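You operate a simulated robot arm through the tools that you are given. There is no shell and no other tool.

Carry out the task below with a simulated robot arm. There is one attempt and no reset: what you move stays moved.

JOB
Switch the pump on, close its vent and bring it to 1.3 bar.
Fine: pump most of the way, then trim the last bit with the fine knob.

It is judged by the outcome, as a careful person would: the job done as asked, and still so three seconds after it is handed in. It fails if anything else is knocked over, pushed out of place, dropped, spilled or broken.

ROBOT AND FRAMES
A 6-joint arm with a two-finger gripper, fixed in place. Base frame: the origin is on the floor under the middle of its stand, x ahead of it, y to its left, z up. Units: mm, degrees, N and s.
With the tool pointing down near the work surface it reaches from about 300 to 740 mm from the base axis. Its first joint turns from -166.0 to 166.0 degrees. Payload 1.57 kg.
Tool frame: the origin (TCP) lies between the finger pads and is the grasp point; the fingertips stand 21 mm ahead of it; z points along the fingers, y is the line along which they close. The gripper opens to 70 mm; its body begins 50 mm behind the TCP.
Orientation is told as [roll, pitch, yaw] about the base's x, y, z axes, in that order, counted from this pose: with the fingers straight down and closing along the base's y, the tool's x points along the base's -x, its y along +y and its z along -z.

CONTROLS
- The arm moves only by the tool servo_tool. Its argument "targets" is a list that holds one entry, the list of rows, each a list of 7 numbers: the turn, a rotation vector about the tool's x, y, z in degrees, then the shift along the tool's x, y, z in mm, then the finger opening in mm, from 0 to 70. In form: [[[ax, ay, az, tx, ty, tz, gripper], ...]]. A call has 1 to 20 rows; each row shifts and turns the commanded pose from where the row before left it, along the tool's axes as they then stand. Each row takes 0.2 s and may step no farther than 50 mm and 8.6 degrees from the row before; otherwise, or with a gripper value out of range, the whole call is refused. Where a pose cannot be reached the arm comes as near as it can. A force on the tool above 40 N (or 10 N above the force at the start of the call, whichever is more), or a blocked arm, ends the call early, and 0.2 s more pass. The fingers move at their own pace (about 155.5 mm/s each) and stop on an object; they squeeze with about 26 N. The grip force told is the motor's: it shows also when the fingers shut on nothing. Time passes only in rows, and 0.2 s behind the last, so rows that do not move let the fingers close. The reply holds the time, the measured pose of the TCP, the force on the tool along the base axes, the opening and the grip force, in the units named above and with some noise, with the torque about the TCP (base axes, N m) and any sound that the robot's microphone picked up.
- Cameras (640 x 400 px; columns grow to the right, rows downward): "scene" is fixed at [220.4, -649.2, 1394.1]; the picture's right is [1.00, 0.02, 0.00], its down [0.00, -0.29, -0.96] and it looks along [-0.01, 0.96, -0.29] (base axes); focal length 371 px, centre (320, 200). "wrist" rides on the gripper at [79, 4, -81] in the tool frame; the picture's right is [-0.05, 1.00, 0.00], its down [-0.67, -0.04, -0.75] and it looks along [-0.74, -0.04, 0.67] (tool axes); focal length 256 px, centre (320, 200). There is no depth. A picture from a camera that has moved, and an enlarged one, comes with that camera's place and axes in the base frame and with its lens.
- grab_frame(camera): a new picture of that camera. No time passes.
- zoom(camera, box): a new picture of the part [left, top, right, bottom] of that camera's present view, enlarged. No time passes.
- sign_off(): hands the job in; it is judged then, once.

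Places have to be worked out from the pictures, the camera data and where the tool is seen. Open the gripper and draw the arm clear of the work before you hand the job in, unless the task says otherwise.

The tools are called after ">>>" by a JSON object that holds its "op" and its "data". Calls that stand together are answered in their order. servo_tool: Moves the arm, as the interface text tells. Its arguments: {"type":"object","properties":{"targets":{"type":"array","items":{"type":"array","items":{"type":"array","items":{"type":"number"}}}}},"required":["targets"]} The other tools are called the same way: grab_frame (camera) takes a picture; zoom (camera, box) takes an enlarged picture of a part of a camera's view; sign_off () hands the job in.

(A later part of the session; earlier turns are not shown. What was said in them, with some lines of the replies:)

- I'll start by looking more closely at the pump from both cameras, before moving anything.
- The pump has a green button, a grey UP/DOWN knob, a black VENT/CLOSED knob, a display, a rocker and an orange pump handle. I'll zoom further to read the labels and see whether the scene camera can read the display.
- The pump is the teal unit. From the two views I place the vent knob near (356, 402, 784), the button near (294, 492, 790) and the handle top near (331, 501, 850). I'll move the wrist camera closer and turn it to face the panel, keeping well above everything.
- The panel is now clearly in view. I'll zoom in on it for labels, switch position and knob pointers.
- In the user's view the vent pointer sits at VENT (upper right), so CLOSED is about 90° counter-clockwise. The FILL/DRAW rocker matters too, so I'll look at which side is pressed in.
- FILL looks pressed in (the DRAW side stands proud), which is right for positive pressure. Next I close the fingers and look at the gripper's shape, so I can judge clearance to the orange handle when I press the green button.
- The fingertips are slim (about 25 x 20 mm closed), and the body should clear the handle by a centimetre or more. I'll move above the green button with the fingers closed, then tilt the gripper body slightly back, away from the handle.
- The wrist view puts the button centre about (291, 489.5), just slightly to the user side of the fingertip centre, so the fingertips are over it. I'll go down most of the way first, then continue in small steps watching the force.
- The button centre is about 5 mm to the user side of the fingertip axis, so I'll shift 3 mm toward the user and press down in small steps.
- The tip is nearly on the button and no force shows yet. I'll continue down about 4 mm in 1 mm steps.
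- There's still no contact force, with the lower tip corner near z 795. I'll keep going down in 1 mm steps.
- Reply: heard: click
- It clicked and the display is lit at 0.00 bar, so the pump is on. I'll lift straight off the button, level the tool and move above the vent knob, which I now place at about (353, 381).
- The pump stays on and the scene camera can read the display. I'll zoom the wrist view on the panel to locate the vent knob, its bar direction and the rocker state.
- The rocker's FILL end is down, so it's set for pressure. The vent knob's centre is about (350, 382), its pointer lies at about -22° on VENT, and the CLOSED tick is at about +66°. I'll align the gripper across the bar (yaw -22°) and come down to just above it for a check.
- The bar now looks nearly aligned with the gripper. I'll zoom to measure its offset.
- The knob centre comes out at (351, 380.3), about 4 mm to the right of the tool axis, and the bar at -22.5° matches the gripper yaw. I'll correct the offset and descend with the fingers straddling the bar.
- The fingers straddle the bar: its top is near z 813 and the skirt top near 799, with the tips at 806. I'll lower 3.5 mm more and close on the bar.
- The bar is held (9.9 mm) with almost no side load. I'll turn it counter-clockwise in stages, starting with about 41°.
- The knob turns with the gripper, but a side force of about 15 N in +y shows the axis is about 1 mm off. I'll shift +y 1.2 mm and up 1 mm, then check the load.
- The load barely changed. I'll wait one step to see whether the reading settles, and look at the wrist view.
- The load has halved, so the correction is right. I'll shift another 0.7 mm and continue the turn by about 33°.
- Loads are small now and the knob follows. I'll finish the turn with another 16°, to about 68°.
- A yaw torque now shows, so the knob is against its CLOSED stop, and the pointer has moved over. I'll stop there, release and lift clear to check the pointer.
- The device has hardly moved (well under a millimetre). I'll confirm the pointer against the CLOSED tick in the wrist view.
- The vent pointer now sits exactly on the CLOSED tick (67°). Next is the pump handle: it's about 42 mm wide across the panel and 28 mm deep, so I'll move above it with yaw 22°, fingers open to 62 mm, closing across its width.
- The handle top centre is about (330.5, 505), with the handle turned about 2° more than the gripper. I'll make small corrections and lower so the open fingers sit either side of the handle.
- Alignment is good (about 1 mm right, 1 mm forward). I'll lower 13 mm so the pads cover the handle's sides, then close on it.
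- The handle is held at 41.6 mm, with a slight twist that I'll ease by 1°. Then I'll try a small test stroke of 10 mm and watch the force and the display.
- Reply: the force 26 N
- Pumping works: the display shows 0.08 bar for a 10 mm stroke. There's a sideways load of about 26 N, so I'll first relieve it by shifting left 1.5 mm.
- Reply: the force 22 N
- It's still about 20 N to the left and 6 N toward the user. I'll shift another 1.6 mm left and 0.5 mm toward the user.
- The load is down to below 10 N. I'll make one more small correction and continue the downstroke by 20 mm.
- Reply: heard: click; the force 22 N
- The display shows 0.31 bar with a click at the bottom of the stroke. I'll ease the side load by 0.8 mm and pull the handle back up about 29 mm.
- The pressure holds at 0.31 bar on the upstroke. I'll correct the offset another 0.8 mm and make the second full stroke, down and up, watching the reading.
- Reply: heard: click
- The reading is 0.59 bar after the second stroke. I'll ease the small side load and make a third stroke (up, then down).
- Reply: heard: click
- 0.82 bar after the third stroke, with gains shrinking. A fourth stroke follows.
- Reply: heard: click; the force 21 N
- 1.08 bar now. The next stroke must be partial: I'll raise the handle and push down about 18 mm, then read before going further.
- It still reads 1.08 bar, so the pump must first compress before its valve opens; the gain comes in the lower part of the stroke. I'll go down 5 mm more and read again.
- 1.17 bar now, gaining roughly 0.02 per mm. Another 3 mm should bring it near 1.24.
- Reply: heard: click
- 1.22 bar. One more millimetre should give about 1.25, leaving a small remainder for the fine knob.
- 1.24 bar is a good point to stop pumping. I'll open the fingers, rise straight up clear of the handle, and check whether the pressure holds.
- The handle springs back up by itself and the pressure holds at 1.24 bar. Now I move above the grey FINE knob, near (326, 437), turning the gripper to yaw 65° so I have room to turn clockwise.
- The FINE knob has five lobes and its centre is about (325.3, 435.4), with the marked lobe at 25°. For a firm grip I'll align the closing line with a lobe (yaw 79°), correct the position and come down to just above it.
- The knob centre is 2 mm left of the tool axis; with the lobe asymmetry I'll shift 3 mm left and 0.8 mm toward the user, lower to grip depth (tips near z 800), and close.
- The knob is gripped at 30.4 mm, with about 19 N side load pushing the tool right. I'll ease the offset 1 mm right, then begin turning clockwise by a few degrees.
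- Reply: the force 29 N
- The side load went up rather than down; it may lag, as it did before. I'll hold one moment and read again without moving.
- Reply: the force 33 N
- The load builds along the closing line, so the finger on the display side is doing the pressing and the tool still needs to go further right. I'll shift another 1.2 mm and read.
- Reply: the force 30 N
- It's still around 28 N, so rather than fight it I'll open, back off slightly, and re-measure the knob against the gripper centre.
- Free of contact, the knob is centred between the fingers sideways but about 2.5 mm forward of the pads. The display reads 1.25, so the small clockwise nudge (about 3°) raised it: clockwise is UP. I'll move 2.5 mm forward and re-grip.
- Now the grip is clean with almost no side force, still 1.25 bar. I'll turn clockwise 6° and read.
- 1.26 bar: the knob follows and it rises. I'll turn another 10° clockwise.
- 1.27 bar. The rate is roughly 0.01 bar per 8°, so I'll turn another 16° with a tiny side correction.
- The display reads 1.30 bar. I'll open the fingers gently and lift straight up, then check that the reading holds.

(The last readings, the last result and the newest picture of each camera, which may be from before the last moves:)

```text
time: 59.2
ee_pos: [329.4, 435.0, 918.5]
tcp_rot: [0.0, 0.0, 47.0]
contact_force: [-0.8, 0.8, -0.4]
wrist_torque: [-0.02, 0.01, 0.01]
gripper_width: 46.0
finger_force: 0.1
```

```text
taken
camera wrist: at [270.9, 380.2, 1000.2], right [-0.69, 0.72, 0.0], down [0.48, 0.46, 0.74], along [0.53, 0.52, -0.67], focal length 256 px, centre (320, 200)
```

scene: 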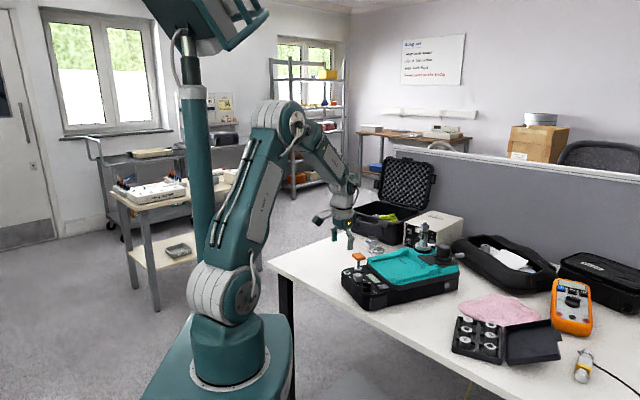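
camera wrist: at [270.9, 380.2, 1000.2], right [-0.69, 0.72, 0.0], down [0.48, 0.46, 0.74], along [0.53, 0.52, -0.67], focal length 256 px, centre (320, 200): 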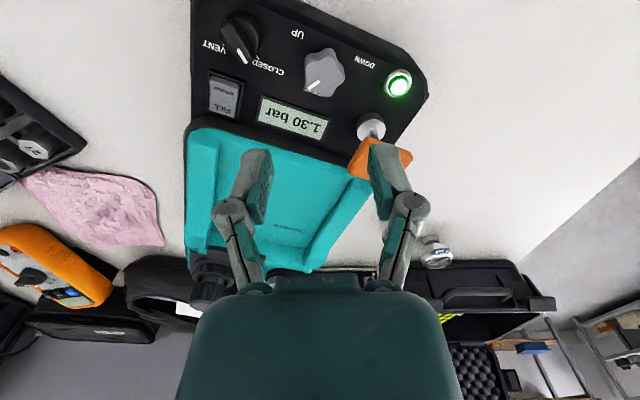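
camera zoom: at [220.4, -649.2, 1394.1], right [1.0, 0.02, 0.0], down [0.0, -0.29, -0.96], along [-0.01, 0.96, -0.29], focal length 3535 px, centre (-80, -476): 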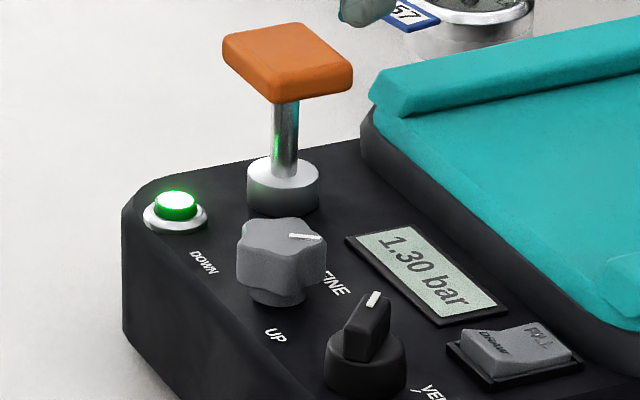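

It still reads 1.30 bar with the knob free. I'll draw the arm up and back clear of the work, wait a few seconds, and read again for any drift.

>>> {"op": "servo_tool", "data": {"targets": [[[0, 0, 0, 0, 0, -40, 60], [0, 0, 0, 0, 0, -40, 60], [0, 0, 0, 0, 0, -40, 60], [0, 0, 0, 35, 0, -15, 60], [0, 0, 0, 35, 0, -15, 60], [0, 0, 0, 35, 0, -15, 60], [0, 0, 0, 35, 0, 0, 60], [0, 0, 0, 0, 0, 0, 60], [0, 0, 0, 0, 0, 0, 60], [0, 0, 0, 0, 0, 0, 60], [0, 0, 0, 0, 0, 0, 60], [0, 0, 0, 0, 0, 0, 60], [0, 0, 0, 0, 0, 0, 60], [0, 0, 0, 0, 0, 0, 60], [0, 0, 0, 0, 0, 0, 60], [0, 0, 0, 0, 0, 0, 60], [0, 0, 0, 0, 0, 0, 60], [0, 0, 0, 0, 0, 0, 60], [0, 0, 0, 0, 0, 0, 60], [0, 0, 0, 0, 0, 0, 60]]]}}

>>> {"op": "zoom", "data": {"camera": "scene", "box": [334, 250, 390, 292]}}

>>> {"op": "grab_frame", "data": {"camera": "scene"}}

>>> {"op": "zoom", "data": {"camera": "scene", "box": [320, 220, 480, 320]}}

```text
time: 63.4
ee_pos: [229.2, 334.3, 1086.7]
tcp_rot: [0.1, 0.1, 47.0]
contact_force: [0.0, 0.7, -0.3]
wrist_torque: [-0.02, -0.03, -0.03]
gripper_width: 60.1
finger_force: 0.0
```

```text
9.52 times, centred on (362, 271) of scene
camera zoom: at [220.4, -649.2, 1394.1], right [1.0, 0.02, 0.0], down [0.0, -0.29, -0.96], along [-0.01, 0.96, -0.29], focal length 3535 px, centre (-80, -476)
```

zoom: 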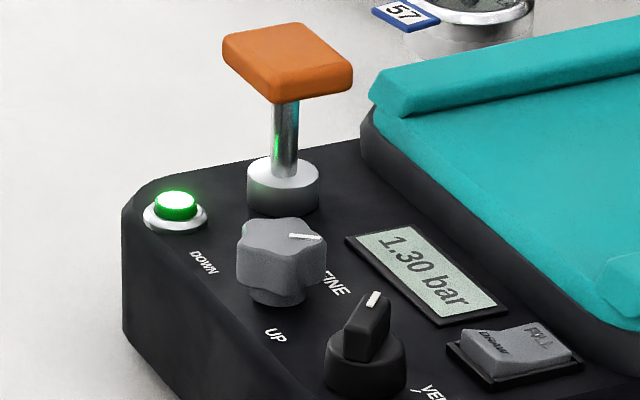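

```text
taken
```

scene: 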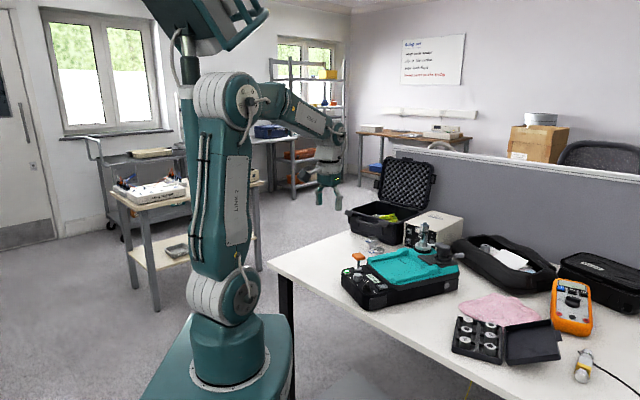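

```text
4.00 times, centred on (400, 270) of scene
camera zoom: at [220.4, -649.2, 1394.1], right [1.0, 0.02, 0.0], down [0.0, -0.29, -0.96], along [-0.01, 0.96, -0.29], focal length 1485 px, centre (0, -80)
```

zoom: 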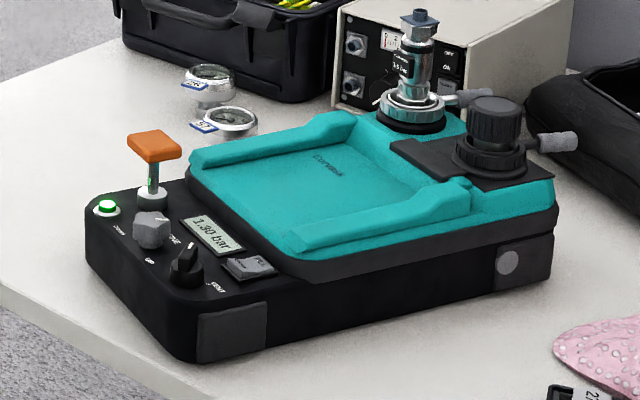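

The display has held 1.30 bar for about six seconds with the vent on CLOSED, the pump lit and nothing else disturbed. The gripper is open and the arm is clear, so I hand the job in.

>>> {"op": "sign_off", "data": {}}

```text
The job is handed in.
```

The pump is switched on, its vent is on CLOSED, and it is at 1.30 bar. The display held that reading for about six seconds before I handed the job in.

- **Pumping:** I took it to 1.24 bar with the handle, watching the reading because the fitted transmitter is marked 1.6 bar. The FILL/DRAW rocker was already on FILL, so I left it alone.
- **Fine trim:** I brought it from 1.24 to 1.30 bar with the FINE knob, turning clockwise. My first grip on that knob pushed sideways on it with about 30 N, so I let go, re-centred and gripped it again cleanly.
- **Surroundings:** Turning the vent knob to its stop shifted the pump by well under a millimetre. The last pictures show nothing else moved, the gripper is open and the arm is clear of the bench.
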